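You operate a simulated robot arm through the tools that you are given. There is no shell and no other tool.

You run a simulated robot arm. Do the job below in one go: nothing can be reset, and whatever is moved stays where it is left.

## Task
Mix a jug of gear oil: half heavy, half light.
Fine: heavy to the 0.25 L band first, then light to the 0.5 L band; move the jug from tap to tap and leave it under the last. Set down upright: jug.
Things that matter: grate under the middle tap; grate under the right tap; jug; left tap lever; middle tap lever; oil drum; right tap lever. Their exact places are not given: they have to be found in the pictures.

Only the result counts: the job must be done as asked and must still hold three seconds after the hand-in. Knocking over, shifting, dropping, spilling or breaking anything else fails it.

## Robot
A 5-joint arm with a fingered hand on a trunk, on a base that drives. Base frame: it is fixed to the floor where the robot stands at the start and does not move with it; the origin is under the middle of the robot, x ahead of it, y to its left, z up; the surface under the hand at the start is at about z = 0.752. Readings come in m, rad, newtons and seconds.
With the tool pointing down near the work surface it reaches from about 0.26 to 0.56 m from the robot's upright axis, wherever it stands. Its first joint turns from -2.007 to 2.007 rad. Places, roughly: grate under the middle tap [0.6, 0, 0.8]; grate under the right tap [0.6, -0.3, 0.8]; left tap lever [0.7, 0.3, 1]; middle tap lever [0.7, 0, 1]; oil drum [0.8, 0, 1.2]; right tap lever [0.7, -0.3, 1]. The tool tilts only in the upright plane through the base axis and itself; it spins freely about its own axis. Payload 2.9 kg.
The tool frame sits at the grasp point between the pads (the TCP): z along the fingers, y along the line on which they close. The tips reach 0.022 m beyond it. Largest opening 0.124 m; the body of the gripper starts 0.06 m behind the TCP. The gripper is a hand of 3 fingers: y runs from the thumb to the fingers, the wrist lies at [0, 0, -0.218] in the tool frame, and closing takes about 1.5 s.
Orientation is that of the tool frame in the base frame, as [roll, pitch, yaw] about the fixed x, y, z axes, in that order (R = Rz(yaw) Ry(pitch) Rx(roll)). With the fingers straight down and closing along the base's y, the tool's x points along the base's -x, its y along +y and its z along -z.

## Interface
- The arm moves only by the tool apply_moves. Its argument "rows" is a list of rows, each a list of 6 numbers: the shift along the tool's x, y, z in m, then the turn, a rotation vector about the tool's x, y, z in degrees. In form: [[x, y, z, rx, ry, rz], ...]. A call has 1 to 20 rows; each row shifts and turns the commanded pose from where the row before left it, along the tool's axes as they then stand. "hand" is the closure in counts, from 0 (fully open) to 255 (shut), set as the call begins (left out, the last holds). Rows are played at 5 a second. More than 0.05 m and 0.15 rad between two rows, or a gripper value outside its range, and nothing of the call is played. Where a pose cannot be reached the arm comes as near as it can. A force on the tool above 40 N (or 10 N above the force at the start of the call, whichever is more), or a blocked arm, ends the call early, and 0.2 s more pass. The fingers move at their own pace (about 0.153 m/s each) and stop on an object; they squeeze with about 28 N. The grip force told is the motor's: it shows also when the fingers shut on nothing. Time passes only in rows, and 0.2 s behind the last, so rows that do not move let the fingers close. The reply holds the time, the measured pose of the TCP, the force on the tool along the base axes, the opening and the grip force, in the units named above and with some noise, with the torque about the TCP (base axes, N m) and any sound that the robot's microphone picked up, and new pictures: "show" is both (left out), scene, wrist or none.
- Cameras (640 x 400 px; columns grow to the right, rows downward): "scene" is now at [0.0182, 0.1314, 1.5734]; the picture's right is [-0.16, -0.99, 0.00], its down [-0.74, 0.12, -0.66] and it looks along [0.65, -0.11, -0.75] (base axes); focal length 289 px, centre (320, 200). "wrist" rides on the gripper at [0.064, -0.037, -0.075] in the tool frame; the picture's right is [0.50, 0.87, 0.00], its down [-0.62, 0.36, -0.70] and it looks along [-0.61, 0.35, 0.71] (tool axes); focal length 230 px, centre (320, 200).
- raise_lower(by): slides the trunk up (or, below 0, down) by that many m; the arm and the scene camera ride with it, the base frame stays. It gives what a move gives, with no picture.
- base_move(legs): drives the robot by 1 to 6 legs, each [ahead, left, turn to the left] in m, m and rad, along the robot's own axes; the way and the turn of a leg run together, so that a leg with both is an arc; at most 1.5 m and 3.142 rad a leg. The arm and the cameras ride along, it lands a little off, and it stops where it bumps. It gives what a move gives, and a new picture of the scene camera.
- curl_fingers(finger1, finger2, thumb_bend): sets how far each is bent, from 0 (flat) to 1 (curled in); at 0.3 the hand is open as for a grip, at 0.7 the pads meet at the TCP. One left out holds its place. A second passes; each finger stops where it meets its share of the squeeze, and holds until it gets a number again. A gripper value or a shape takes the hand back. It gives what a move gives, with no picture; readings hold the bend of each and the force on the fingers (four entries, about 0 where the hand has none), thumb and palm.
- set_grasp(shape): the hand has 3 fingers and takes this shape, open, in about a second: jaw (thumb against the fingers, like two jaws); tri (thumb and two fingers); tip (a fingertip pinch); poke (one finger out to press); point (the index stretched); flat (the hand flat); cup (the hand cupped); fist (a fist). The gripper value then closes the fingers along that shape, each until it touches; the sizes above hold for jaw. It gives what a move gives, with no picture.
- head_to(pan, tilt): turns the head with the scene camera to pan (to the left, within 2.705 rad either way) and tilt (down, from -0.506 to 1.204), counted from straight ahead of the robot. It gives what a move gives, and a new picture of the scene camera.
- pixel_to_xyz(camera, pixels): for up to 12 pixels [column, row] of the newest picture of that camera ("zoom" is the newest enlarged one), the place [x, y, z] in the base frame of the surface seen there, good to about 0.003 m. No time passes.
- close_up(camera, box): a new picture of the part [left, top, right, bottom] of that camera's present view, enlarged. No time passes.
- job_done(): hands the job in; it is judged then, once.

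Leave the gripper open and the arm clear of the work at the hand-in unless told otherwise.

The tools are called after "Request:" as name(argument=value, ...) on one line, values as JSON. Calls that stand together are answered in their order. apply_moves: Moves the arm, as the interface text tells. Its arguments: {"type":"object","properties":{"rows":{"type":"array","items":{"type":"array","items":{"type":"number"}}},"hand":{"type":"number"},"show":{"type":"string","enum":["both","scene","wrist","none"]}},"required":["rows"]} The other tools are called the same way: raise_lower (by) slides the trunk up or down; set_grasp (shape) gives the hand a shape; curl_fingers (finger1, finger2, thumb_bend) moves the fingers one by one; base_move (legs) drives the base; head_to (pan, tilt) turns the head that bears the scene camera; pixel_to_xyz (camera, pixels) gives the place of the surface under pixels of a picture; close_up (camera, box) takes an enlarged picture of a part of a camera's view; job_done () hands the job in.

At the start:

```text
t: 0.0
ee_pos: [0.381, 0.0418, 1.2357]
tool_rot: [-3.141, 0.0, -3.141]
ft_force: [0.2, 0.8, -0.2]
torque: [0.02, -0.01, 0.02]
opening: 0.1239
gripper_force: 0.0
shape: jaw
bend: [0.3, 0.3, 0.3]
finger forces: [0.0, 0.1, 0.0, 0.1, 0.0, 0.0]
trunk travel left (down, up): [-0.675, 0.315]
robot x, y, heading: [0.0001, 0.0024, -0.005]
head pan, tilt: [-0.164, 0.853]
```

scene: 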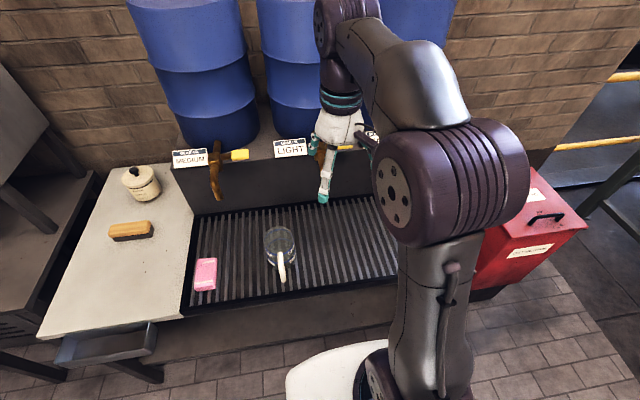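
wrist: 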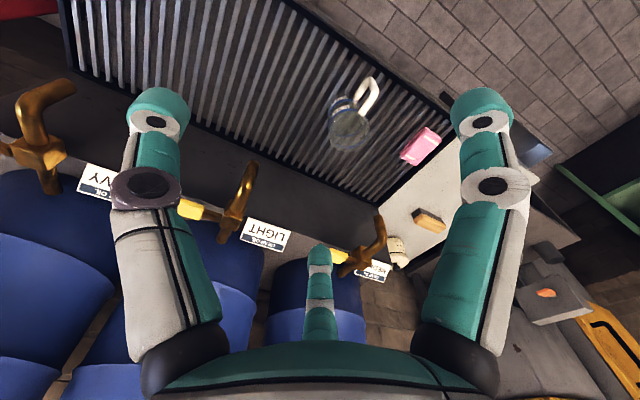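

I see three drums with labels: left "MEDIUM", middle "LIGHT", and the right one is partly hidden by the arm (wrist view suggests "HEAVY"). The glass jug stands on the grate at about scene (280, 245). I'll enlarge the views to check them.

Request:
close_up(camera="scene", box=[160, 120, 400, 300])

Request:
close_up(camera="wrist", box=[0, 60, 420, 300])

Request:
pixel_to_xyz(camera="scene", pixels=[[280, 235], [265, 245], [295, 245], [283, 278], [205, 275], [240, 155], [217, 190], [325, 185], [350, 250], [240, 250], [292, 148], [190, 158]])

```text
2.22 times, centred on (280, 210) of scene
```

zoom: 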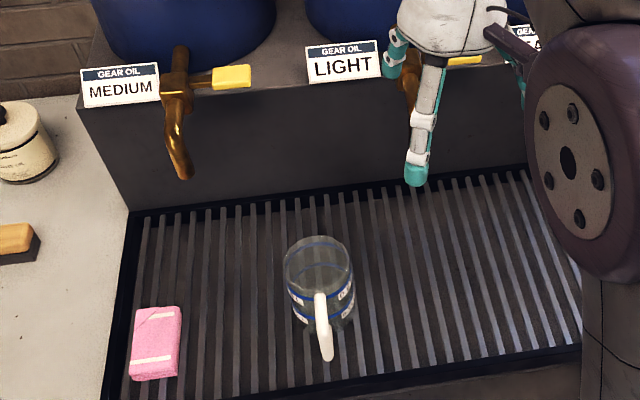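

```text
1.52 times, centred on (210, 180) of wrist
```

zoom: 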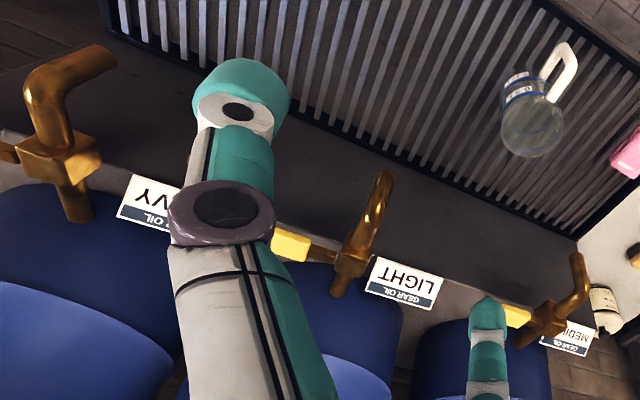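

```text
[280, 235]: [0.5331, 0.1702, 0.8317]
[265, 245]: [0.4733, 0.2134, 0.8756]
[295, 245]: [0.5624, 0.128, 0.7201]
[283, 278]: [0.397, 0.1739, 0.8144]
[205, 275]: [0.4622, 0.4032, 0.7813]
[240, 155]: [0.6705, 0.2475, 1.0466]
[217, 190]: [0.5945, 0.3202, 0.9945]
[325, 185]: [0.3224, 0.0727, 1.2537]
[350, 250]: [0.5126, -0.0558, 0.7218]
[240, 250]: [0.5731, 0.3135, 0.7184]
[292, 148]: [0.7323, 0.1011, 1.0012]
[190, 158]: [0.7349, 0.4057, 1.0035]
```

The right drum's label seems to be "HEAVY", the middle one "LIGHT", and the levers are yellow bars pointing to -y. I'll turn the head to the right to get a clearer view of the right tap.

Request:
head_to(pan=-0.45, tilt=0.7)

```text
t: 0.8
ee_pos: [0.3823, 0.0417, 1.236]
tool_rot: [-3.14, 0.0, 3.141]
ft_force: [0.0, 0.3, 1.3]
torque: [0.0, 0.0, 0.03]
opening: 0.1238
gripper_force: 0.0
shape: jaw
bend: [0.3, 0.3, 0.3]
finger forces: [0.0, 0.0, 0.1, 0.1, 0.0, 0.0]
trunk travel left (down, up): [-0.675, 0.315]
robot x, y, heading: [0.0005, 0.0034, -0.003]
head pan, tilt: [-0.45, 0.7]
```

scene: 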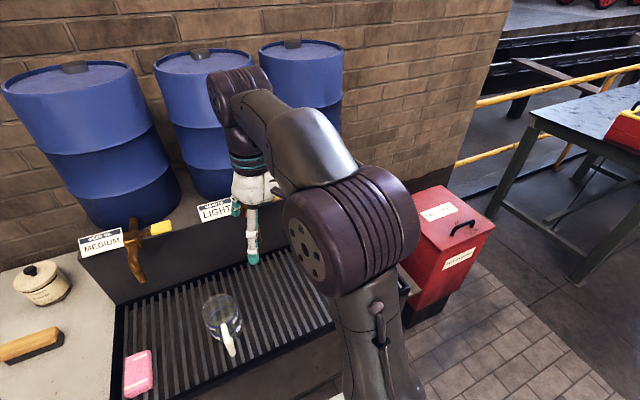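

The arm still hides the right tap from the scene camera. I'll measure tap points with the wrist camera instead: heavy tap spout near (70,85), middle spout tip (250,165), middle lever (190,208), jug at (350,115).

Request:
pixel_to_xyz(camera="wrist", pixels=[[70, 86], [40, 100], [38, 155], [95, 182], [250, 166], [243, 185], [232, 225], [192, 209], [180, 205], [215, 220], [378, 222], [338, 256]])

Request:
close_up(camera="wrist", box=[300, 60, 420, 180])

Request:
close_up(camera="scene", box=[90, 200, 270, 320])

```text
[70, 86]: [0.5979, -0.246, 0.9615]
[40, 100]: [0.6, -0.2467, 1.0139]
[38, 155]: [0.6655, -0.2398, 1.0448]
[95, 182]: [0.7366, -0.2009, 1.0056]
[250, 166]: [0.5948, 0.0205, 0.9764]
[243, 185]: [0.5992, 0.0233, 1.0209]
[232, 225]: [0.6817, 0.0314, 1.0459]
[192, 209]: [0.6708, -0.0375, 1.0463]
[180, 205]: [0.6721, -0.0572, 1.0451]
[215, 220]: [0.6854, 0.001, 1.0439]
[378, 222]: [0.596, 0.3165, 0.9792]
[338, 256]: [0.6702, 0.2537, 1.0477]
```

```text
3.33 times, centred on (360, 120) of wrist
```

zoom: 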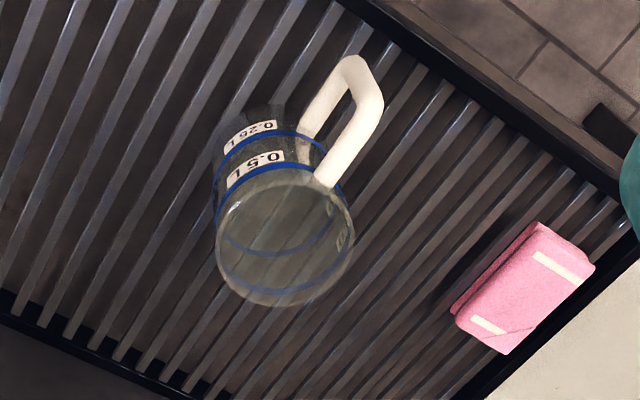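

```text
3.33 times, centred on (180, 260) of scene
```

zoom: 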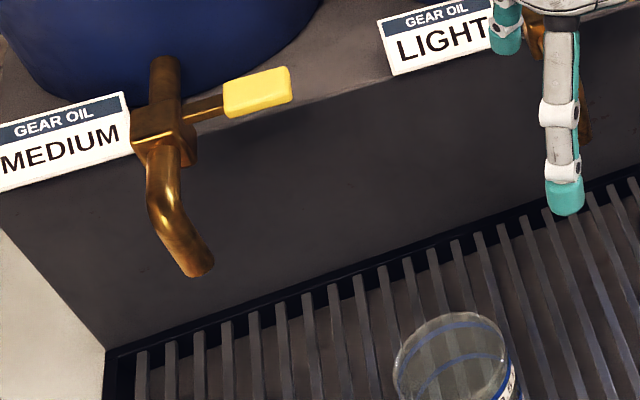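

The spouts end around x≈0.595, z≈0.96, with the levers at z≈1.045 sticking out to -y. The jug has blue bands at 0.25 L and 0.5 L, and its handle points toward the robot. Next I'll measure the jug's rim, bands and handle.

Request:
close_up(camera="wrist", box=[310, 65, 400, 165])

```text
4.00 times, centred on (355, 115) of wrist
```

zoom: 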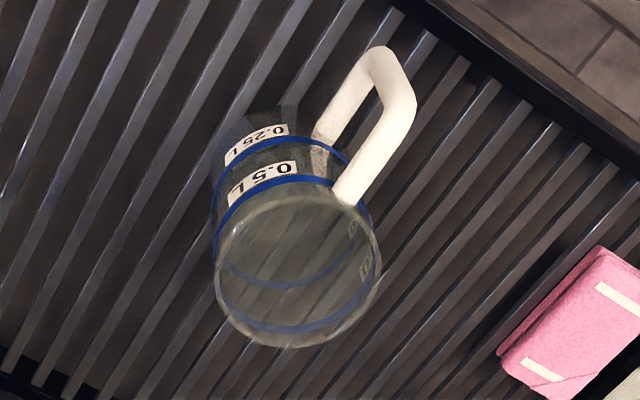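

Request:
pixel_to_xyz(camera="zoom", pixels=[[219, 285], [377, 262], [300, 345], [240, 325], [300, 197], [232, 225], [350, 190], [405, 105], [378, 55], [330, 125], [265, 178], [258, 140]])

Request:
pixel_to_xyz(camera="scene", pixels=[[204, 310], [239, 305], [222, 295], [228, 350], [218, 330], [130, 360], [145, 375], [330, 320], [240, 380], [410, 290], [430, 250], [300, 340]])

```text
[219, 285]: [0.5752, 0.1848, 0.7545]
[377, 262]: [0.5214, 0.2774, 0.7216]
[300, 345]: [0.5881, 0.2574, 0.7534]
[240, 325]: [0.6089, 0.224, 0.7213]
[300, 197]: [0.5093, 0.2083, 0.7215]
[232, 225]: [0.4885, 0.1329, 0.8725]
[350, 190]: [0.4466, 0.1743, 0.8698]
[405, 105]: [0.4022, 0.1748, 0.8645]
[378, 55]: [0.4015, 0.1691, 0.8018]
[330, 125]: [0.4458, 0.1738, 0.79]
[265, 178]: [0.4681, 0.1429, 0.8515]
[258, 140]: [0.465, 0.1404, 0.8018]
```

```text
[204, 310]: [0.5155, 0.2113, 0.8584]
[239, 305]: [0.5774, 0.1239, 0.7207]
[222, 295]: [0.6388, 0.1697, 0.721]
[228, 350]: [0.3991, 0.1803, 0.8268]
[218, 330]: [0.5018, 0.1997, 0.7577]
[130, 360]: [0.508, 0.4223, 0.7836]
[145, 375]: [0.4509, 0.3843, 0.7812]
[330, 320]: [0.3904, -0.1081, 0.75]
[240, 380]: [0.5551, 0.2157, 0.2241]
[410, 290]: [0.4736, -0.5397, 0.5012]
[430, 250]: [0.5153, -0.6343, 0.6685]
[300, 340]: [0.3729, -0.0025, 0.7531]
```

The jug's centre is about (0.493, 0.173), its rim at z≈0.875, and the handle reaches to x≈0.40. I need to know how the fingers sit on the hand, so I'll look at the wrist view and measure the fingertips at (155,100), (483,100), (320,255).

Request:
pixel_to_xyz(camera="wrist", pixels=[[155, 100], [155, 130], [150, 185], [175, 280], [483, 100], [483, 130], [490, 185], [465, 280], [320, 255], [320, 270], [320, 300], [320, 330]])

Request:
close_up(camera="scene", box=[200, 150, 340, 280])

```text
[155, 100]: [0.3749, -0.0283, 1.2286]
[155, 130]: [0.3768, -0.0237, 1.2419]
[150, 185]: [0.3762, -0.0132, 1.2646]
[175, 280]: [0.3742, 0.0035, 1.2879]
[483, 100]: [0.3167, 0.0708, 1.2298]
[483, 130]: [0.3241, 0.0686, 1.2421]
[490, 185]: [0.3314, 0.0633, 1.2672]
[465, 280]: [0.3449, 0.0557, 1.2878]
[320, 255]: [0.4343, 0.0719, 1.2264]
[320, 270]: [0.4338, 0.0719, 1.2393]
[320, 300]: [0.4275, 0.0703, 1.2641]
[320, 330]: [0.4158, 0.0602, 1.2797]
```

```text
3.08 times, centred on (270, 215) of scene
```

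zoom: 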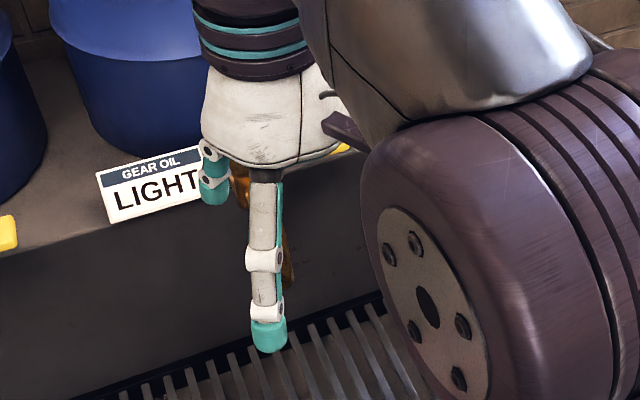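

The three fingertips sit radially around the TCP, at 120° to each other with the thumb at -y, so the jug's handle (a bar about 2 cm wide) is the natural place to grip. Before driving, I'll look left and down to find obstacles such as the drawer.

Request:
head_to(pan=0.35, tilt=1.0)

```text
t: 1.9
ee_pos: [0.3821, 0.042, 1.2359]
tool_rot: [3.141, -0.001, 3.141]
ft_force: [-0.3, -0.5, 0.9]
torque: [0.0, -0.02, -0.02]
opening: 0.1239
gripper_force: 0.0
shape: jaw
bend: [0.3, 0.3, 0.3]
finger forces: [0.0, 0.1, 0.0, 0.0, 0.1, 0.0]
trunk travel left (down, up): [-0.675, 0.315]
robot x, y, heading: [-0.0015, -0.0022, -0.0]
head pan, tilt: [0.351, 1.0]
```

scene: 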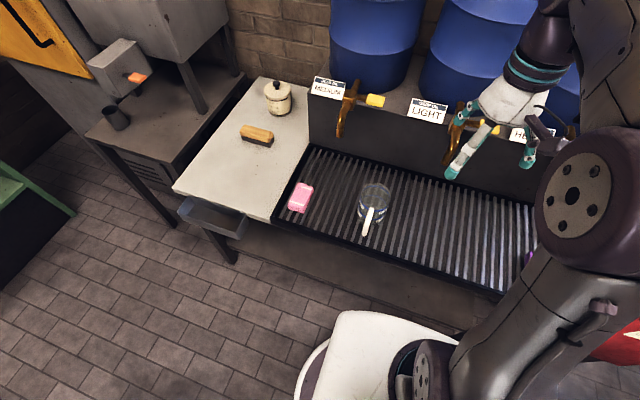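

The drawer is at about (210,215), the table's front edge runs through (300,240)–(500,295), and the white robot base is at (380,330). I'll measure these for clearance.

Request:
pixel_to_xyz(camera="scene", pixels=[[243, 222], [205, 228], [290, 228], [420, 268], [500, 290], [400, 318], [340, 325], [310, 370], [300, 395], [235, 258], [420, 300], [527, 258]])

Request:
close_up(camera="scene", box=[300, 70, 540, 270])

```text
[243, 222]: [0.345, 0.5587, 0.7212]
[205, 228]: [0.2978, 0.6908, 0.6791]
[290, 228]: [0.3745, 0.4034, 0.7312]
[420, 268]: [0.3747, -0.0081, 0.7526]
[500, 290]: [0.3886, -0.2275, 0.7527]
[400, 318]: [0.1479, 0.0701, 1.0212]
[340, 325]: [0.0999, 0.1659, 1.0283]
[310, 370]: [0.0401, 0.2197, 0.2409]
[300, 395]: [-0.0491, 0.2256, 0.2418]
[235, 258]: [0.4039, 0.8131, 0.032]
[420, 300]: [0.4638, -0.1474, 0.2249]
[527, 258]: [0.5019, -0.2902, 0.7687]
```

```text
2.00 times, centred on (420, 170) of scene
```

zoom: 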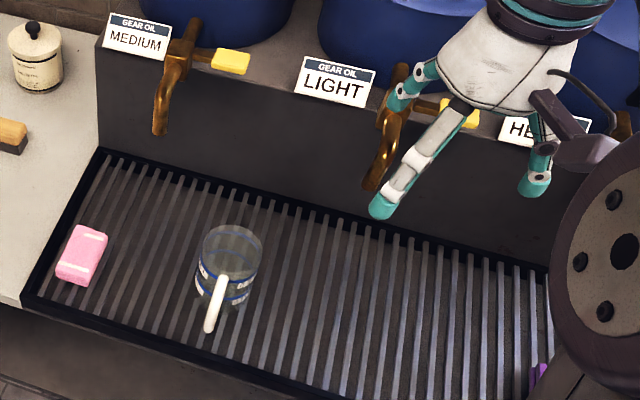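

A small purple object sits on the grate near (0.50, -0.29), close to the right tap, and it must not be disturbed. I'll drive the base to the right by 0.35 m (hand well above the taps at z≈1.21) to see the right tap area clearly.

Request:
base_move(legs=[[0, -0.35, 0]])

Request:
head_to(pan=0.0, tilt=0.85)

```text
t: 4.2
ee_pos: [0.3822, -0.3086, 1.2358]
tool_rot: [-3.142, 0.0, -3.137]
ft_force: [-0.2, 0.2, 0.0]
torque: [0.01, 0.01, -0.03]
opening: 0.124
gripper_force: 0.0
shape: jaw
bend: [0.3, 0.3, 0.3]
finger forces: [0.1, 0.0, 0.1, 0.1, 0.1, 0.1]
trunk travel left (down, up): [-0.675, 0.315]
robot x, y, heading: [0.0017, -0.3492, 0.006]
head pan, tilt: [0.351, 1.0]
```

scene: 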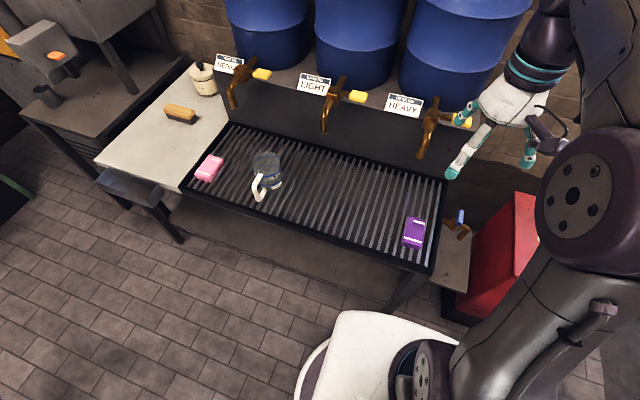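

```text
t: 5.0
ee_pos: [0.3825, -0.3087, 1.235]
tool_rot: [-3.14, 0.0, -3.137]
ft_force: [1.0, -0.9, 0.6]
torque: [0.03, 0.06, 0.0]
opening: 0.1241
gripper_force: 0.0
shape: jaw
bend: [0.3, 0.3, 0.3]
finger forces: [0.0, 0.0, 0.0, 0.0, 0.0, 0.0]
trunk travel left (down, up): [-0.675, 0.315]
robot x, y, heading: [0.0021, -0.3536, 0.005]
head pan, tilt: [0.0, 0.85]
```

scene: 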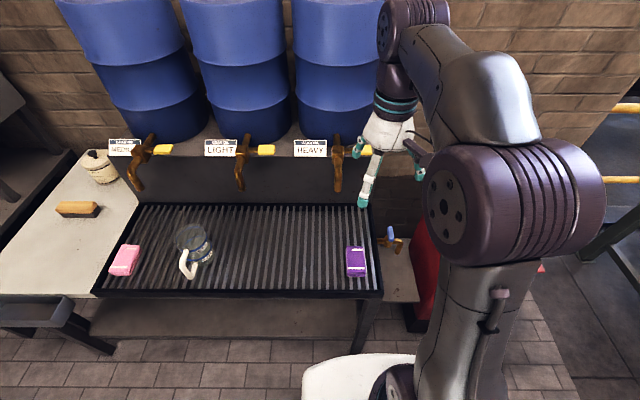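

Now everything is visible: MEDIUM, LIGHT, HEAVY from left to right, with a purple box at (356,262) in front of the heavy tap. I'll zoom in there and measure.

Request:
close_up(camera="scene", box=[280, 120, 440, 290])

Request:
pixel_to_xyz(camera="scene", pixels=[[347, 248], [364, 247], [348, 275], [366, 275], [337, 190], [338, 178], [338, 150], [352, 150], [240, 188], [240, 153], [265, 150], [378, 295]])

```text
2.35 times, centred on (360, 205) of scene
```

zoom: 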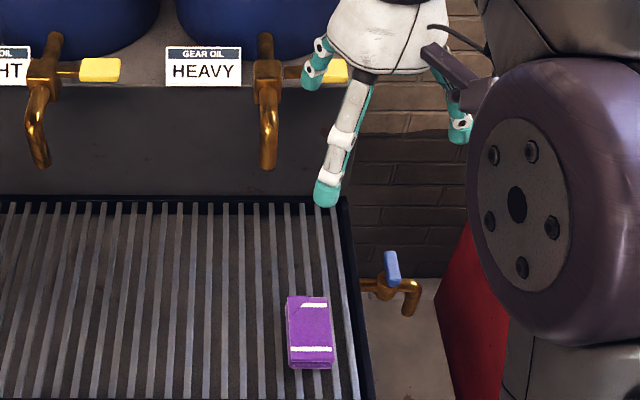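

```text
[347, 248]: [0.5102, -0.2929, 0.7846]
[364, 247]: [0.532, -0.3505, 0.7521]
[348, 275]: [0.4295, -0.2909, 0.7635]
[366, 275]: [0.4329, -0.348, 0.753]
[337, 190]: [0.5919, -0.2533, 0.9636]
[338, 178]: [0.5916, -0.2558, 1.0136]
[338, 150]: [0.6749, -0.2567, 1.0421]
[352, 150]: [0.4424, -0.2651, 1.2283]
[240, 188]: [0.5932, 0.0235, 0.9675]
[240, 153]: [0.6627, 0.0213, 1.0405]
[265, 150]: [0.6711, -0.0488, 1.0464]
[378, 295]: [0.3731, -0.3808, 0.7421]
```

Heavy spout: x≈0.60, y≈-0.255, tip z≈0.955. Light spout: y≈0.022. The purple box covers x 0.43–0.51, y -0.29 to -0.345. I'll drive back left so the robot is near y≈0.03, from where I can grip the jug's handle.

Request:
base_move(legs=[[0.02, 0.385, 0]])

Request:
raise_lower(by=-0.2)

Request:
head_to(pan=0.0, tilt=0.8)

```text
t: 7.5
ee_pos: [0.402, 0.0742, 1.2355]
tool_rot: [3.141, 0.0, 3.14]
ft_force: [-1.0, -0.9, -0.3]
torque: [-0.03, 0.04, -0.01]
opening: 0.1239
gripper_force: 0.1
shape: jaw
bend: [0.3, 0.3, 0.3]
finger forces: [0.0, 0.0, 0.0, 0.1, 0.0, 0.0]
trunk travel left (down, up): [-0.675, 0.315]
robot x, y, heading: [0.0218, 0.0347, -0.002]
head pan, tilt: [0.0, 0.85]
```

scene: 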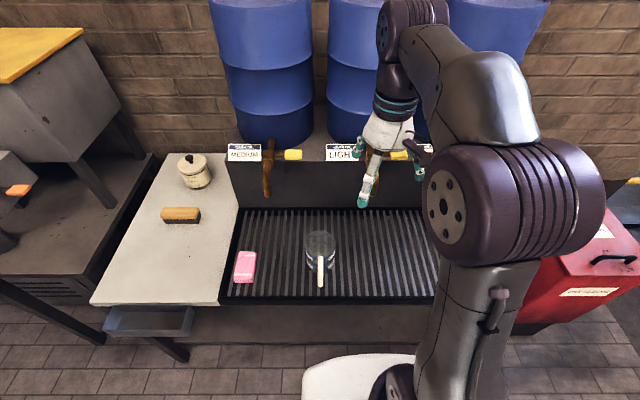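

```text
t: 9.6
ee_pos: [0.4016, 0.0736, 1.0353]
tool_rot: [-3.142, 0.0, 3.141]
ft_force: [-0.5, 0.1, -0.1]
torque: [-0.01, 0.01, 0.0]
opening: 0.1239
gripper_force: 0.0
shape: jaw
bend: [0.3, 0.3, 0.3]
finger forces: [0.0, 0.0, 0.0, 0.1, 0.0, 0.1]
trunk travel left (down, up): [-0.475, 0.515]
robot x, y, heading: [0.022, 0.0336, -0.004]
head pan, tilt: [0.0, 0.85]
```

```text
t: 10.3
ee_pos: [0.4019, 0.0745, 1.0348]
tool_rot: [-3.14, 0.002, 3.141]
ft_force: [0.2, 0.2, -0.6]
torque: [0.01, -0.01, 0.0]
opening: 0.124
gripper_force: 0.1
shape: jaw
bend: [0.3, 0.3, 0.3]
finger forces: [0.0, 0.0, 0.1, 0.1, 0.0, 0.0]
trunk travel left (down, up): [-0.475, 0.515]
robot x, y, heading: [0.021, 0.0302, -0.003]
head pan, tilt: [0.0, 0.799]
```

scene: 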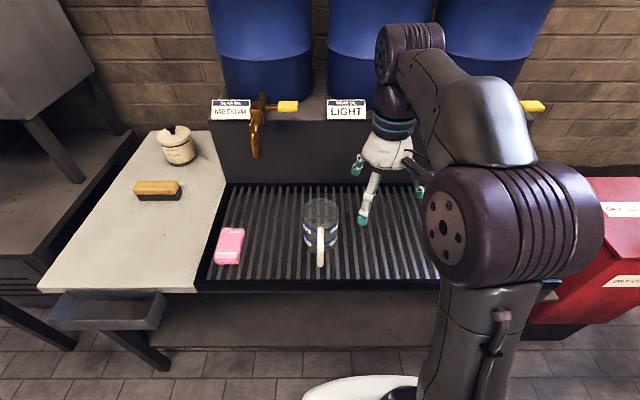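

The hand now hangs at (0.40, 0.07, 1.035). For a tilted grasp on the handle the wrist needs a bit more room, so I'll back the base up 9 cm.

Request:
base_move(legs=[[-0.09, 0.0, 0]])

```text
t: 11.4
ee_pos: [0.3099, 0.073, 1.0348]
tool_rot: [-3.141, 0.002, 3.139]
ft_force: [-0.8, 0.0, 0.7]
torque: [0.01, -0.04, 0.0]
opening: 0.1239
gripper_force: 0.0
shape: jaw
bend: [0.3, 0.3, 0.3]
finger forces: [0.1, 0.1, 0.0, 0.1, 0.0, 0.1]
trunk travel left (down, up): [-0.475, 0.515]
robot x, y, heading: [-0.0694, 0.0317, -0.007]
head pan, tilt: [0.0, 0.799]
```

scene: 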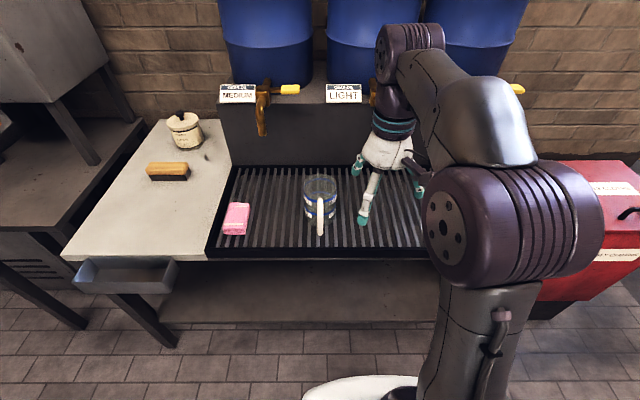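

I'll zoom on the jug at about (320,195) and re-measure the handle and bands from this nearer angle.

Request:
close_up(camera="scene", box=[280, 165, 360, 245])

```text
5.00 times, centred on (320, 205) of scene
```

zoom: 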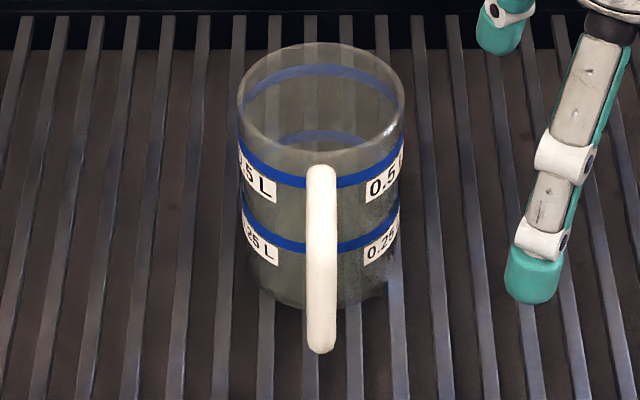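

Request:
pixel_to_xyz(camera="zoom", pixels=[[322, 172], [322, 190], [321, 240], [320, 290], [319, 340], [310, 260], [332, 260], [260, 185], [375, 188], [262, 245], [378, 245], [280, 175]])

```text
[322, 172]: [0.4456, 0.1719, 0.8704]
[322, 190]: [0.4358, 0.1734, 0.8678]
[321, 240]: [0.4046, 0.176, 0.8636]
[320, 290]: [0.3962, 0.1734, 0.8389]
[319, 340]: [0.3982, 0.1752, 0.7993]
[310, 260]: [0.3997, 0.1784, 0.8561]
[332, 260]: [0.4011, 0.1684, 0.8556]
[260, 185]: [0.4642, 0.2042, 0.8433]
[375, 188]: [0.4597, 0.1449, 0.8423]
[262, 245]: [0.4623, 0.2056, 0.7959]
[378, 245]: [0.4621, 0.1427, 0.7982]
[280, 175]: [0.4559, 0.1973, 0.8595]
```

The handle bar is about 15 mm wide at (0.404, 0.1735), spanning z 0.795–0.868. Next I move the hand over toward it: shift to about (0.347, 0.156, 1.0), spin so the tool faces radially, then tilt 50° forward, staying high.

Request:
apply_moves(rows=[[-0.0094, 0.0208, 0.0088, 0, 0, 0], [-0.0094, 0.0208, 0.0088, 0, 0, 0], [-0.0094, 0.0208, 0.0088, 0, 0, 0], [-0.0094, 0.0208, 0.0088, 0, 0, 0], [0, 0, 0, 0, 0, -8.3], [0, 0, 0, 0, 0, -8.3], [0, 0, 0, 0, -7.15, 0], [0, 0, 0, 0, -7.15, 0], [0, 0, 0, 0, -7.15, 0], [0, 0, 0, 0, -7.15, 0], [0, 0, 0, 0, -7.15, 0], [0, 0, 0, 0, -7.15, 0], [0, 0, 0, 0, -7.1, 0]], hand=0)

```text
t: 14.2
ee_pos: [0.3537, 0.1432, 1.0002]
tool_rot: [3.135, 0.876, -2.854]
ft_force: [-0.7, -0.2, 0.3]
torque: [-0.02, -0.01, 0.02]
opening: 0.1238
gripper_force: 0.0
shape: jaw
bend: [0.3, 0.3, 0.3]
finger forces: [0.0, 0.0, 0.0, 0.0, 0.0, 0.0]
out of reach, approached as far as the arm can: row 9, 11, 13
trunk travel left (down, up): [-0.475, 0.515]
robot x, y, heading: [-0.0729, 0.0306, 0.0]
head pan, tilt: [0.0, 0.799]
```

scene: 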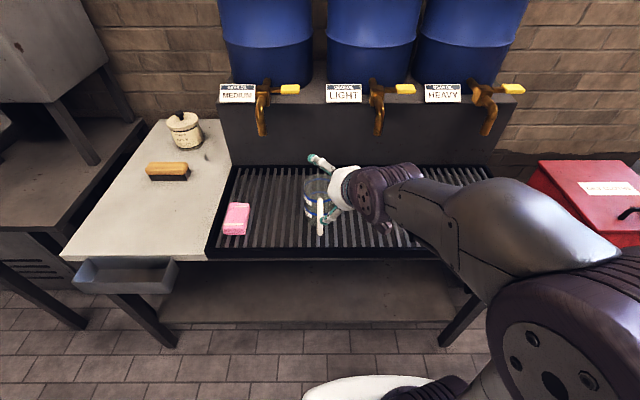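
wrist: 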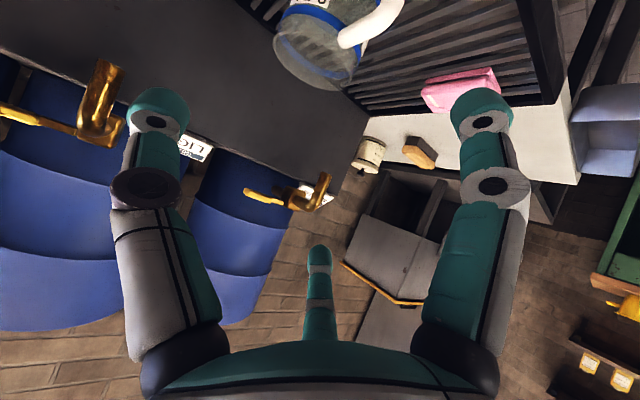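

The hand is tilted 50° at (0.354, 0.143, 1.000). It landed about 1 cm short of the commanded y. The jug handle is visible at the top of the wrist view. I'll lower the trunk by 0.11 m to bring the hand down to pre-grasp height without changing the arm's shape.

Request:
raise_lower(by=-0.11)

Request:
head_to(pan=0.0, tilt=0.75)

```text
t: 15.6
ee_pos: [0.3525, 0.1437, 0.891]
tool_rot: [3.133, 0.873, -2.856]
ft_force: [-0.6, 0.2, -0.8]
torque: [-0.03, 0.01, 0.0]
opening: 0.1242
gripper_force: 0.1
shape: jaw
bend: [0.3, 0.3, 0.3]
finger forces: [0.0, 0.1, 0.0, 0.1, 0.1, 0.0]
trunk travel left (down, up): [-0.365, 0.625]
robot x, y, heading: [-0.073, 0.0318, -0.003]
head pan, tilt: [0.0, 0.799]
```

```text
t: 16.2
ee_pos: [0.3531, 0.1439, 0.8904]
tool_rot: [3.134, 0.871, -2.855]
ft_force: [1.2, -0.1, 0.2]
torque: [-0.03, 0.01, 0.01]
opening: 0.1238
gripper_force: 0.1
shape: jaw
bend: [0.3, 0.3, 0.3]
finger forces: [0.1, 0.1, 0.0, 0.1, 0.0, 0.0]
trunk travel left (down, up): [-0.365, 0.625]
robot x, y, heading: [-0.0707, 0.0318, -0.007]
head pan, tilt: [0.0, 0.75]
```

scene: 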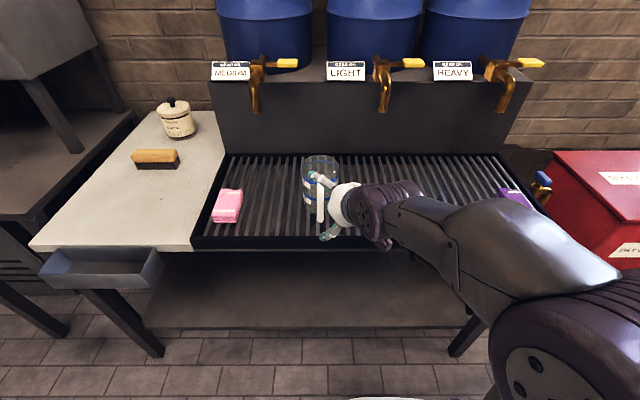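

The handle is about 8 cm ahead along the tool axis and ~1.4 cm to the left. The arm seems to have a small lateral offset, so I'll turn the tool 1.5° to the left and check where it settles.

Request:
apply_moves(rows=[[0, 0, 0, -1.2, 0, -1.0], [0, 0, 0, 0, 0, 0]], show="wrist")

```text
t: 16.8
ee_pos: [0.3508, 0.1485, 0.8895]
tool_rot: [3.141, 0.873, -2.826]
ft_force: [0.9, 0.4, 0.3]
torque: [-0.01, -0.01, 0.0]
opening: 0.1239
gripper_force: 0.2
shape: jaw
bend: [0.3, 0.3, 0.3]
finger forces: [0.0, 0.1, 0.1, 0.0, 0.0, 0.0]
out of reach, approached as far as the arm can: row 1
trunk travel left (down, up): [-0.365, 0.625]
robot x, y, heading: [-0.0763, 0.0325, -0.001]
head pan, tilt: [0.0, 0.75]
```

wrist: 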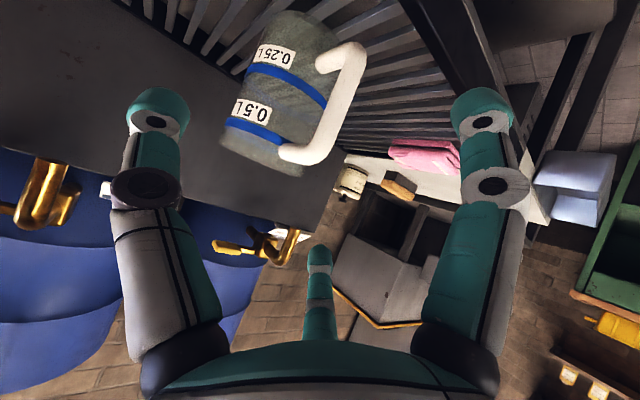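

The tool now points 18° left, with the handle still ~7 mm left of the tool line. I'll turn another 1.5° and advance 3 cm along the fingers.

Request:
apply_moves(rows=[[0, 0, 0.015, -1.2, 0, -1.0], [0, 0, 0.015, 0, 0, 0], [0, 0, 0, 0, 0, 0]], show="both")

```text
t: 17.6
ee_pos: [0.3695, 0.1686, 0.8713]
tool_rot: [3.14, 0.872, -2.801]
ft_force: [-0.6, 0.1, -0.9]
torque: [0.0, -0.02, -0.01]
opening: 0.1236
gripper_force: 0.0
shape: jaw
bend: [0.3, 0.3, 0.3]
finger forces: [0.0, 0.1, 0.1, 0.1, 0.0, 0.0]
out of reach, approached as far as the arm can: row 1
trunk travel left (down, up): [-0.365, 0.625]
robot x, y, heading: [-0.0724, 0.0336, 0.003]
head pan, tilt: [0.0, 0.75]
```

scene: 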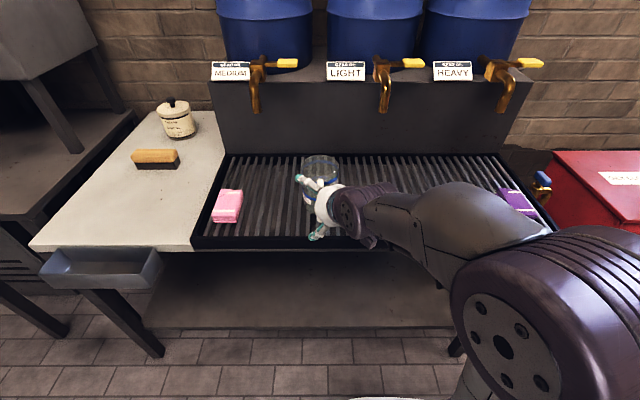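
wrist: 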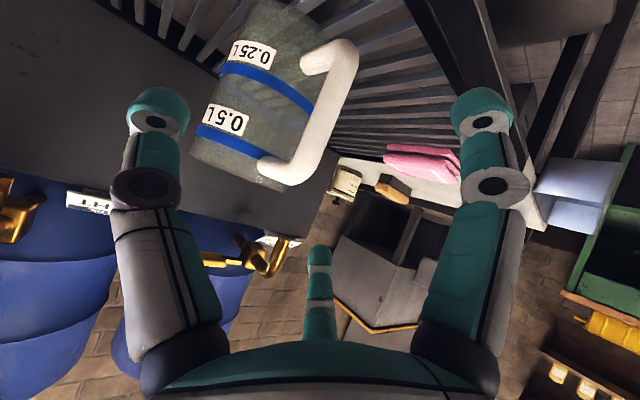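

The lateral offset of the arm is clear now (about -2 cm). The handle is 5 cm ahead, 7 mm right and slightly low. I'll correct and advance so the handle sits between the fingers.

Request:
apply_moves(rows=[[0.0053, -0.0072, 0.01, 0.59, 0, 0.5], [0, 0, 0.014, 0, 0, 0], [0, 0, 0.013, 0, 0, 0], [0, 0, 0.013, 0, 0, 0], [0, 0, 0, 0, 0, 0]], show="both")

```text
t: 18.8
ee_pos: [0.4031, 0.1729, 0.833]
tool_rot: [3.139, 0.873, -2.815]
ft_force: [0.6, 0.0, 0.6]
torque: [-0.02, 0.0, -0.04]
opening: 0.1237
gripper_force: 0.1
shape: jaw
bend: [0.3, 0.3, 0.3]
finger forces: [0.1, 0.0, 0.1, 0.1, 0.0, 0.0]
trunk travel left (down, up): [-0.365, 0.625]
robot x, y, heading: [-0.0708, 0.0321, -0.002]
head pan, tilt: [0.0, 0.75]
```

scene: 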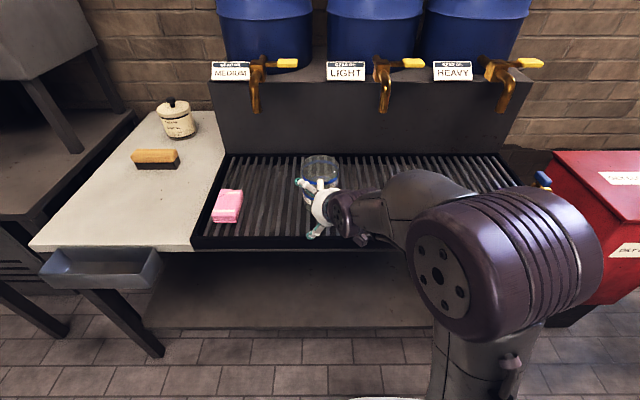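
wrist: 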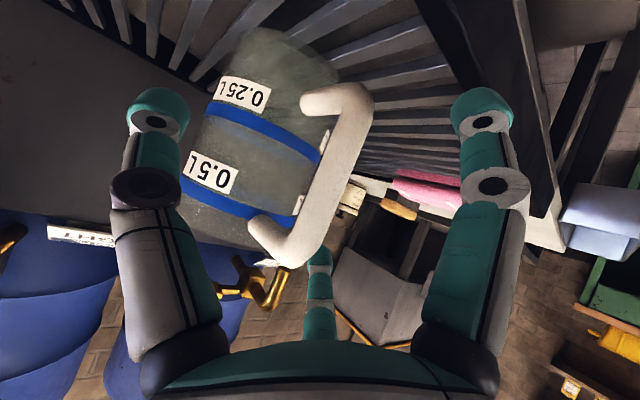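

The TCP (0.403, 0.173, 0.833) is on the handle bar, which lies between thumb and fingers in the wrist view. I'll close the hand on it.

Request:
apply_moves(rows=[[0, 0, 0, 0, 0, 0], [0, 0, 0, 0, 0, 0], [0, 0, 0, 0, 0, 0], [0, 0, 0, 0, 0, 0], [0, 0, 0, 0, 0, 0], [0, 0, 0, 0, 0, 0], [0, 0, 0, 0, 0, 0], [0, 0, 0, 0, 0, 0]], hand=255, show="both")

```text
t: 20.6
ee_pos: [0.4033, 0.1739, 0.8345]
tool_rot: [3.141, 0.873, -2.814]
ft_force: [-0.5, 0.6, 1.3]
torque: [0.06, 0.01, 0.0]
opening: 0.0014
gripper_force: 27.6
shape: jaw
bend: [0.73, 0.7, 0.72]
finger forces: [0.0, 3.8, 0.0, 0.1, 1.8, 0.0]
trunk travel left (down, up): [-0.365, 0.625]
robot x, y, heading: [-0.0734, 0.0319, -0.003]
head pan, tilt: [0.0, 0.75]
```

scene: 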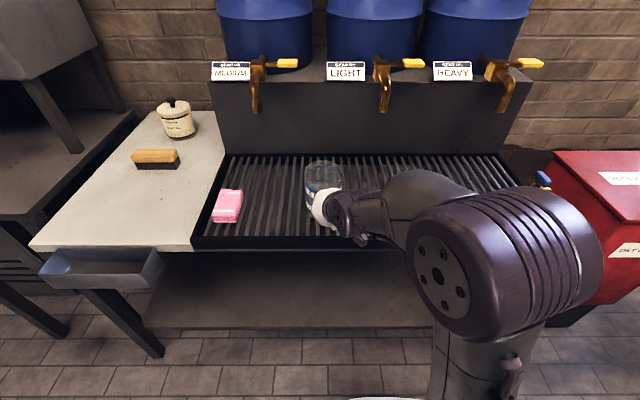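
wrist: 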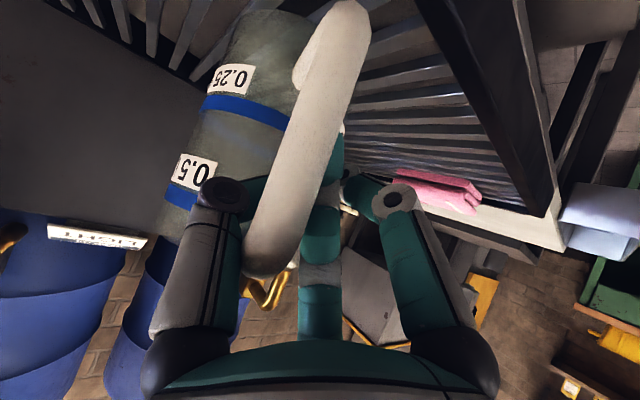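

The bar slipped out between thumb and first finger (opening 0.0014), so nothing is clamped: this three-finger hand centres on things along its own axis. A better grip is straight down over the handle's vertical bar, like a three-jaw chuck. I'll first zoom to see how things lie before reopening.

Request:
close_up(camera="scene", box=[280, 145, 370, 250])

Request:
close_up(camera="wrist", box=[160, 0, 480, 300])

```text
3.81 times, centred on (325, 198) of scene
```

zoom: 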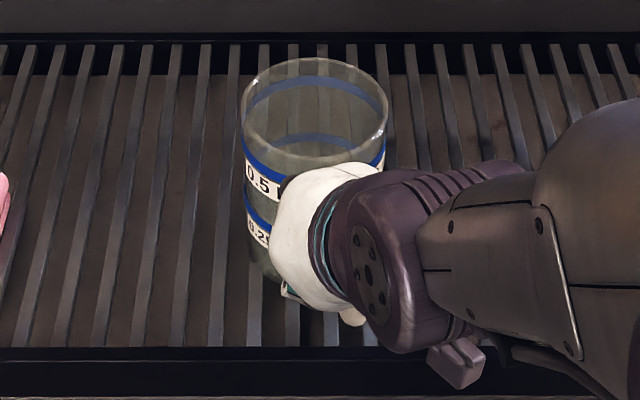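

```text
1.33 times, centred on (320, 150) of wrist
```

zoom: 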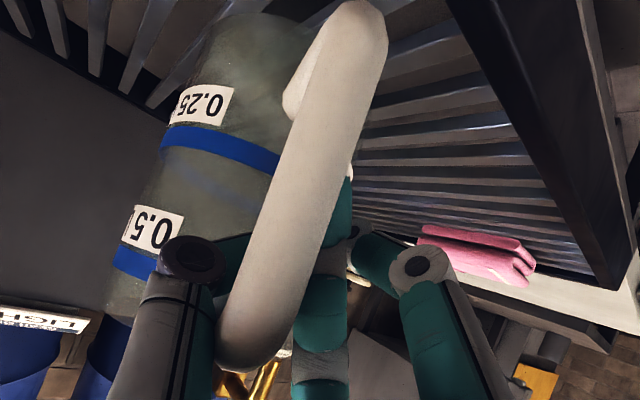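

The jug is upright, only turned a little. I'll open the hand in two stages.

Request:
apply_moves(rows=[[0, 0, 0, 0, 0, 0], [0, 0, 0, 0, 0, 0], [0, 0, 0, 0, 0, 0]], hand=130, show="wrist")

Request:
apply_moves(rows=[[0, 0, 0, 0, 0, 0], [0, 0, 0, 0, 0, 0], [0, 0, 0, 0, 0, 0], [0, 0, 0, 0, 0, 0]], hand=0, show="both")

```text
t: 21.4
ee_pos: [0.4039, 0.1733, 0.8334]
tool_rot: [-3.14, 0.873, -2.814]
ft_force: [-1.5, -0.2, -0.1]
torque: [-0.03, -0.02, 0.02]
opening: 0.0602
gripper_force: 0.1
shape: jaw
bend: [0.37, 0.37, 0.7]
finger forces: [0.0, 0.0, 0.0, 0.0, 0.1, 0.0]
trunk travel left (down, up): [-0.365, 0.625]
robot x, y, heading: [-0.0713, 0.0302, -0.004]
head pan, tilt: [0.0, 0.75]
```

wrist: 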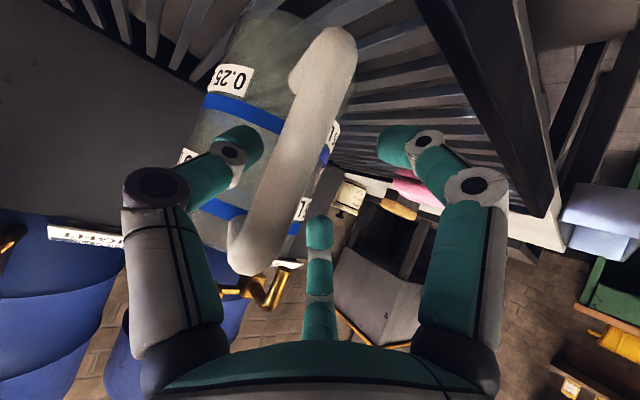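

```text
t: 22.4
ee_pos: [0.4032, 0.173, 0.8345]
tool_rot: [3.141, 0.872, -2.815]
ft_force: [-0.5, 0.6, 0.2]
torque: [0.0, 0.0, 0.02]
opening: 0.1238
gripper_force: 0.1
shape: jaw
bend: [0.3, 0.3, 0.3]
finger forces: [0.0, 0.0, 0.1, 0.0, 0.0, 0.1]
trunk travel left (down, up): [-0.365, 0.625]
robot x, y, heading: [-0.0758, 0.0355, -0.004]
head pan, tilt: [0.0, 0.75]
```

scene: 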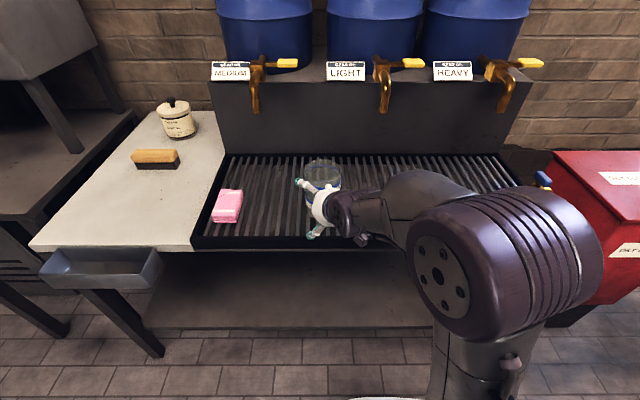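
wrist: 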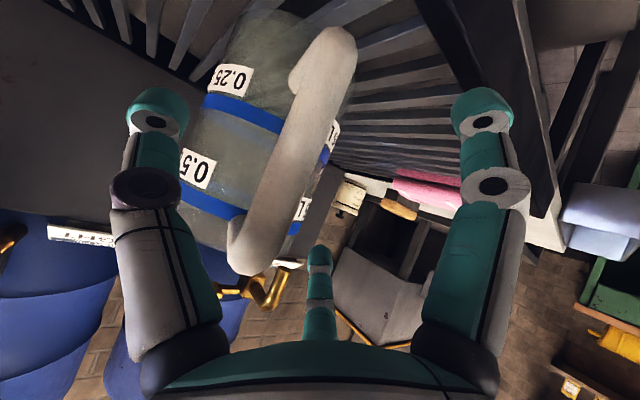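

The hand is open and the jug free. I'll retreat backwards 8 cm along the tool axis, rise, and tilt the hand back to vertical.

Request:
apply_moves(rows=[[0, 0, -0.02, 0, 0, 0], [0, 0, -0.02, 0, 0, 0], [0, 0, -0.02, 0, 0, 0], [0, 0, -0.02, 0, 0, 0], [-0.03, 0, -0.025, 0, 0, 0], [-0.03, 0, -0.025, 0, 0, 0], [0, 0, 0, 0, 7.15, 0], [0, 0, 0, 0, 7.15, 0], [0, 0, 0, 0, 7.15, 0], [0, 0, 0, 0, 7.15, 0], [0, 0, 0, 0, 7.15, 0], [0, 0, 0, 0, 7.15, 0], [0, 0, 0, 0, 7.1, 0], [0, 0, 0, 0, 0, 0]], show="both")

```text
t: 25.4
ee_pos: [0.3444, 0.1554, 0.961]
tool_rot: [-3.141, 0.001, -2.807]
ft_force: [0.1, 0.0, 0.0]
torque: [0.02, 0.0, 0.03]
opening: 0.1238
gripper_force: 0.0
shape: jaw
bend: [0.3, 0.3, 0.3]
finger forces: [0.0, 0.0, 0.0, 0.0, 0.0, 0.1]
out of reach, approached as far as the arm can: row 4
trunk travel left (down, up): [-0.365, 0.625]
robot x, y, heading: [-0.0706, 0.0303, -0.009]
head pan, tilt: [0.0, 0.75]
```

scene: 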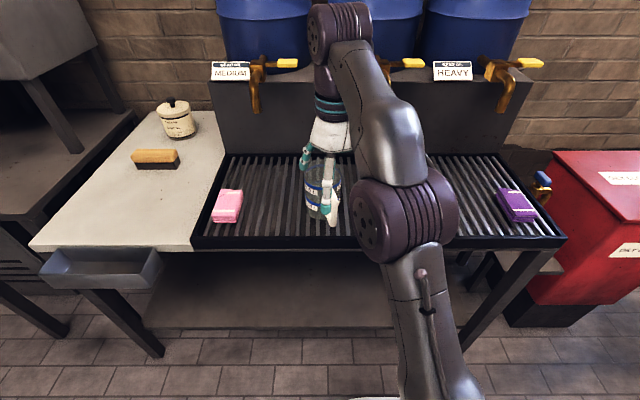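
wrist: 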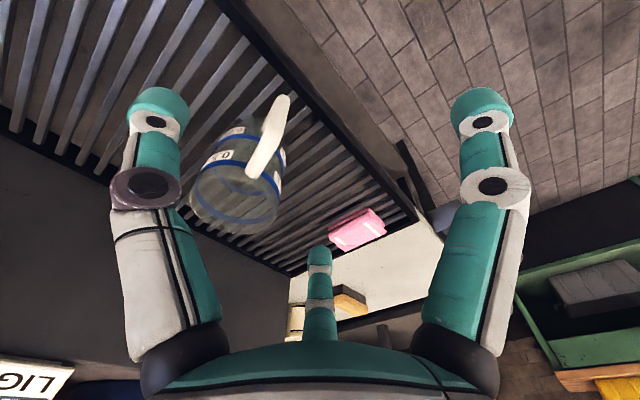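

The hand is vertical again at (0.344, 0.155, 0.961). The jug is visible at (240,180) in the wrist view; I'll re-measure the handle there.

Request:
close_up(camera="wrist", box=[180, 80, 320, 240])

```text
2.50 times, centred on (250, 160) of wrist
```

zoom: 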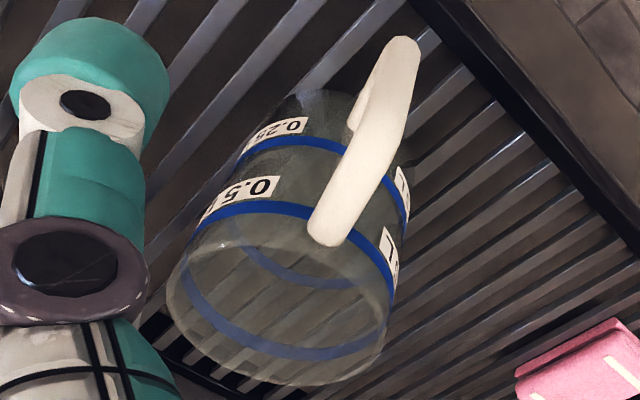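

Request:
pixel_to_xyz(camera="zoom", pixels=[[325, 235], [330, 215], [345, 190], [380, 150], [395, 110], [405, 50], [240, 190], [285, 130], [390, 245], [402, 190], [365, 165], [385, 165]])

```text
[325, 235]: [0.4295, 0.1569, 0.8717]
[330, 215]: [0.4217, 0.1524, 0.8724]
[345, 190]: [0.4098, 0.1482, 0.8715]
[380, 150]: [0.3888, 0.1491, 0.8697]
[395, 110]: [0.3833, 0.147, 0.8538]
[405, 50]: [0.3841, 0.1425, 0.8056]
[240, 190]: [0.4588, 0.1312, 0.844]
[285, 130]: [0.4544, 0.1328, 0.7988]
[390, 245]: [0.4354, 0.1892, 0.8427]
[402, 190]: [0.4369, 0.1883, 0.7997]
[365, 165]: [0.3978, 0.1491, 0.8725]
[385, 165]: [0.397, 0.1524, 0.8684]
```

The jug now stands at about (0.475, 0.171) with its handle bar at (0.391, 0.146), pointing ~197°. From a base at (0.03, -0.02), the handle here and under both taps would be within vertical reach, so I'll drive there with the hand kept above the rim (fingertips z≈0.94).

Request:
base_move(legs=[[0.1, -0.05, 0]])

```text
t: 26.6
ee_pos: [0.4441, 0.1048, 0.9622]
tool_rot: [-3.141, 0.003, -2.808]
ft_force: [-0.9, 0.3, -0.2]
torque: [-0.02, 0.03, 0.0]
opening: 0.1238
gripper_force: 0.1
shape: jaw
bend: [0.3, 0.3, 0.3]
finger forces: [0.0, 0.0, 0.0, 0.0, 0.1, 0.0]
trunk travel left (down, up): [-0.365, 0.625]
robot x, y, heading: [0.0277, -0.016, -0.005]
head pan, tilt: [0.0, 0.75]
```

scene: 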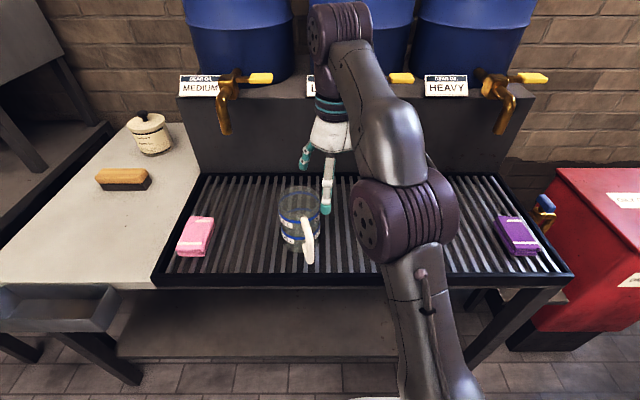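

The robot is at (0.028, -0.016). I'll re-measure the jug from this view.

Request:
close_up(camera="scene", box=[260, 170, 350, 275])

```text
3.81 times, centred on (305, 222) of scene
```

zoom: 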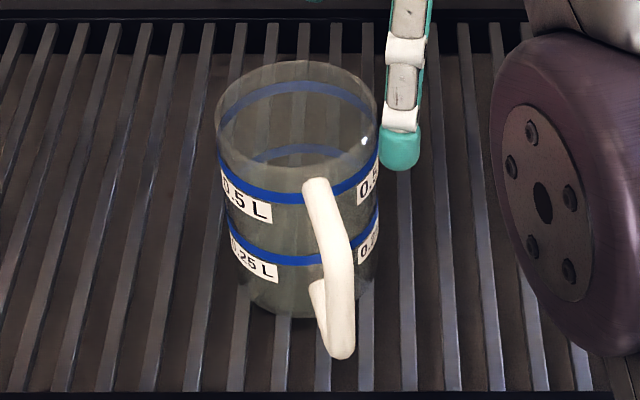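

Request:
pixel_to_xyz(camera="zoom", pixels=[[318, 188], [325, 215], [335, 250], [342, 290], [342, 340], [325, 250], [347, 250], [250, 205], [365, 190], [255, 265], [370, 245], [318, 290]])

```text
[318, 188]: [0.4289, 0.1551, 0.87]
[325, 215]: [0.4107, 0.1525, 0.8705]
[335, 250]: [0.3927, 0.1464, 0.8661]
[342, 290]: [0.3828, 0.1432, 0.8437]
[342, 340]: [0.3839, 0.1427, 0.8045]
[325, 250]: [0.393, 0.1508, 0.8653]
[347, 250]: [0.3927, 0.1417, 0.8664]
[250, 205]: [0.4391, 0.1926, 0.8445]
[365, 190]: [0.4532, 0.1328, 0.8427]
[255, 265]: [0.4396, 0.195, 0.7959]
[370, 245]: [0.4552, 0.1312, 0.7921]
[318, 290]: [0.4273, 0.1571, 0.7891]
```

The handle bar's centre is (0.390, 0.146), with the jug centre at (0.475, 0.170). I'll move the hand over the bar at the present height and spin 25° so the first finger is on the outer side and the other two on the jug side.

Request:
apply_moves(rows=[[0.0125, 0.0189, 0, 0, 0, 0], [0.0125, 0.0189, 0, 0, 0, 0], [0.0126, 0.0188, 0, 0, 0, 0], [0, 0, 0, 0, 0, -8.3], [0, 0, 0, 0, 0, -8.3], [0, 0, 0, 0, 0, -8.4], [0, 0, 0, 0, 0, 0]], show="both")

```text
t: 28.2
ee_pos: [0.3898, 0.1466, 0.9623]
tool_rot: [-3.14, 0.004, -2.369]
ft_force: [-0.4, 0.4, -0.5]
torque: [-0.02, 0.0, 0.04]
opening: 0.1239
gripper_force: 0.0
shape: jaw
bend: [0.3, 0.3, 0.3]
finger forces: [0.0, 0.0, 0.1, 0.0, 0.1, 0.0]
trunk travel left (down, up): [-0.365, 0.625]
robot x, y, heading: [0.0264, -0.0178, -0.003]
head pan, tilt: [0.0, 0.75]
```

scene: 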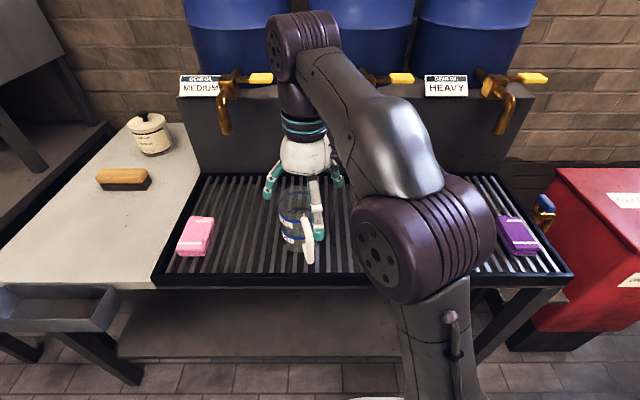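
wrist: 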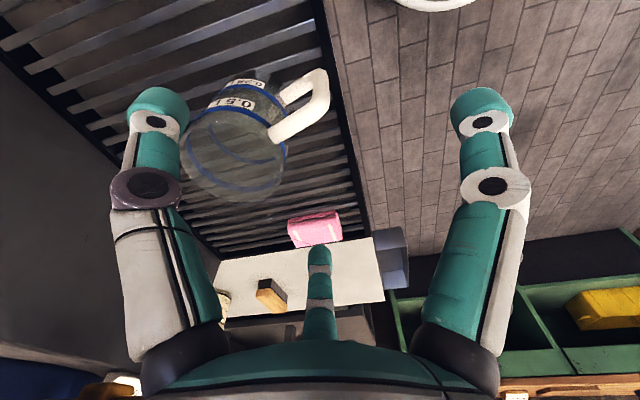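

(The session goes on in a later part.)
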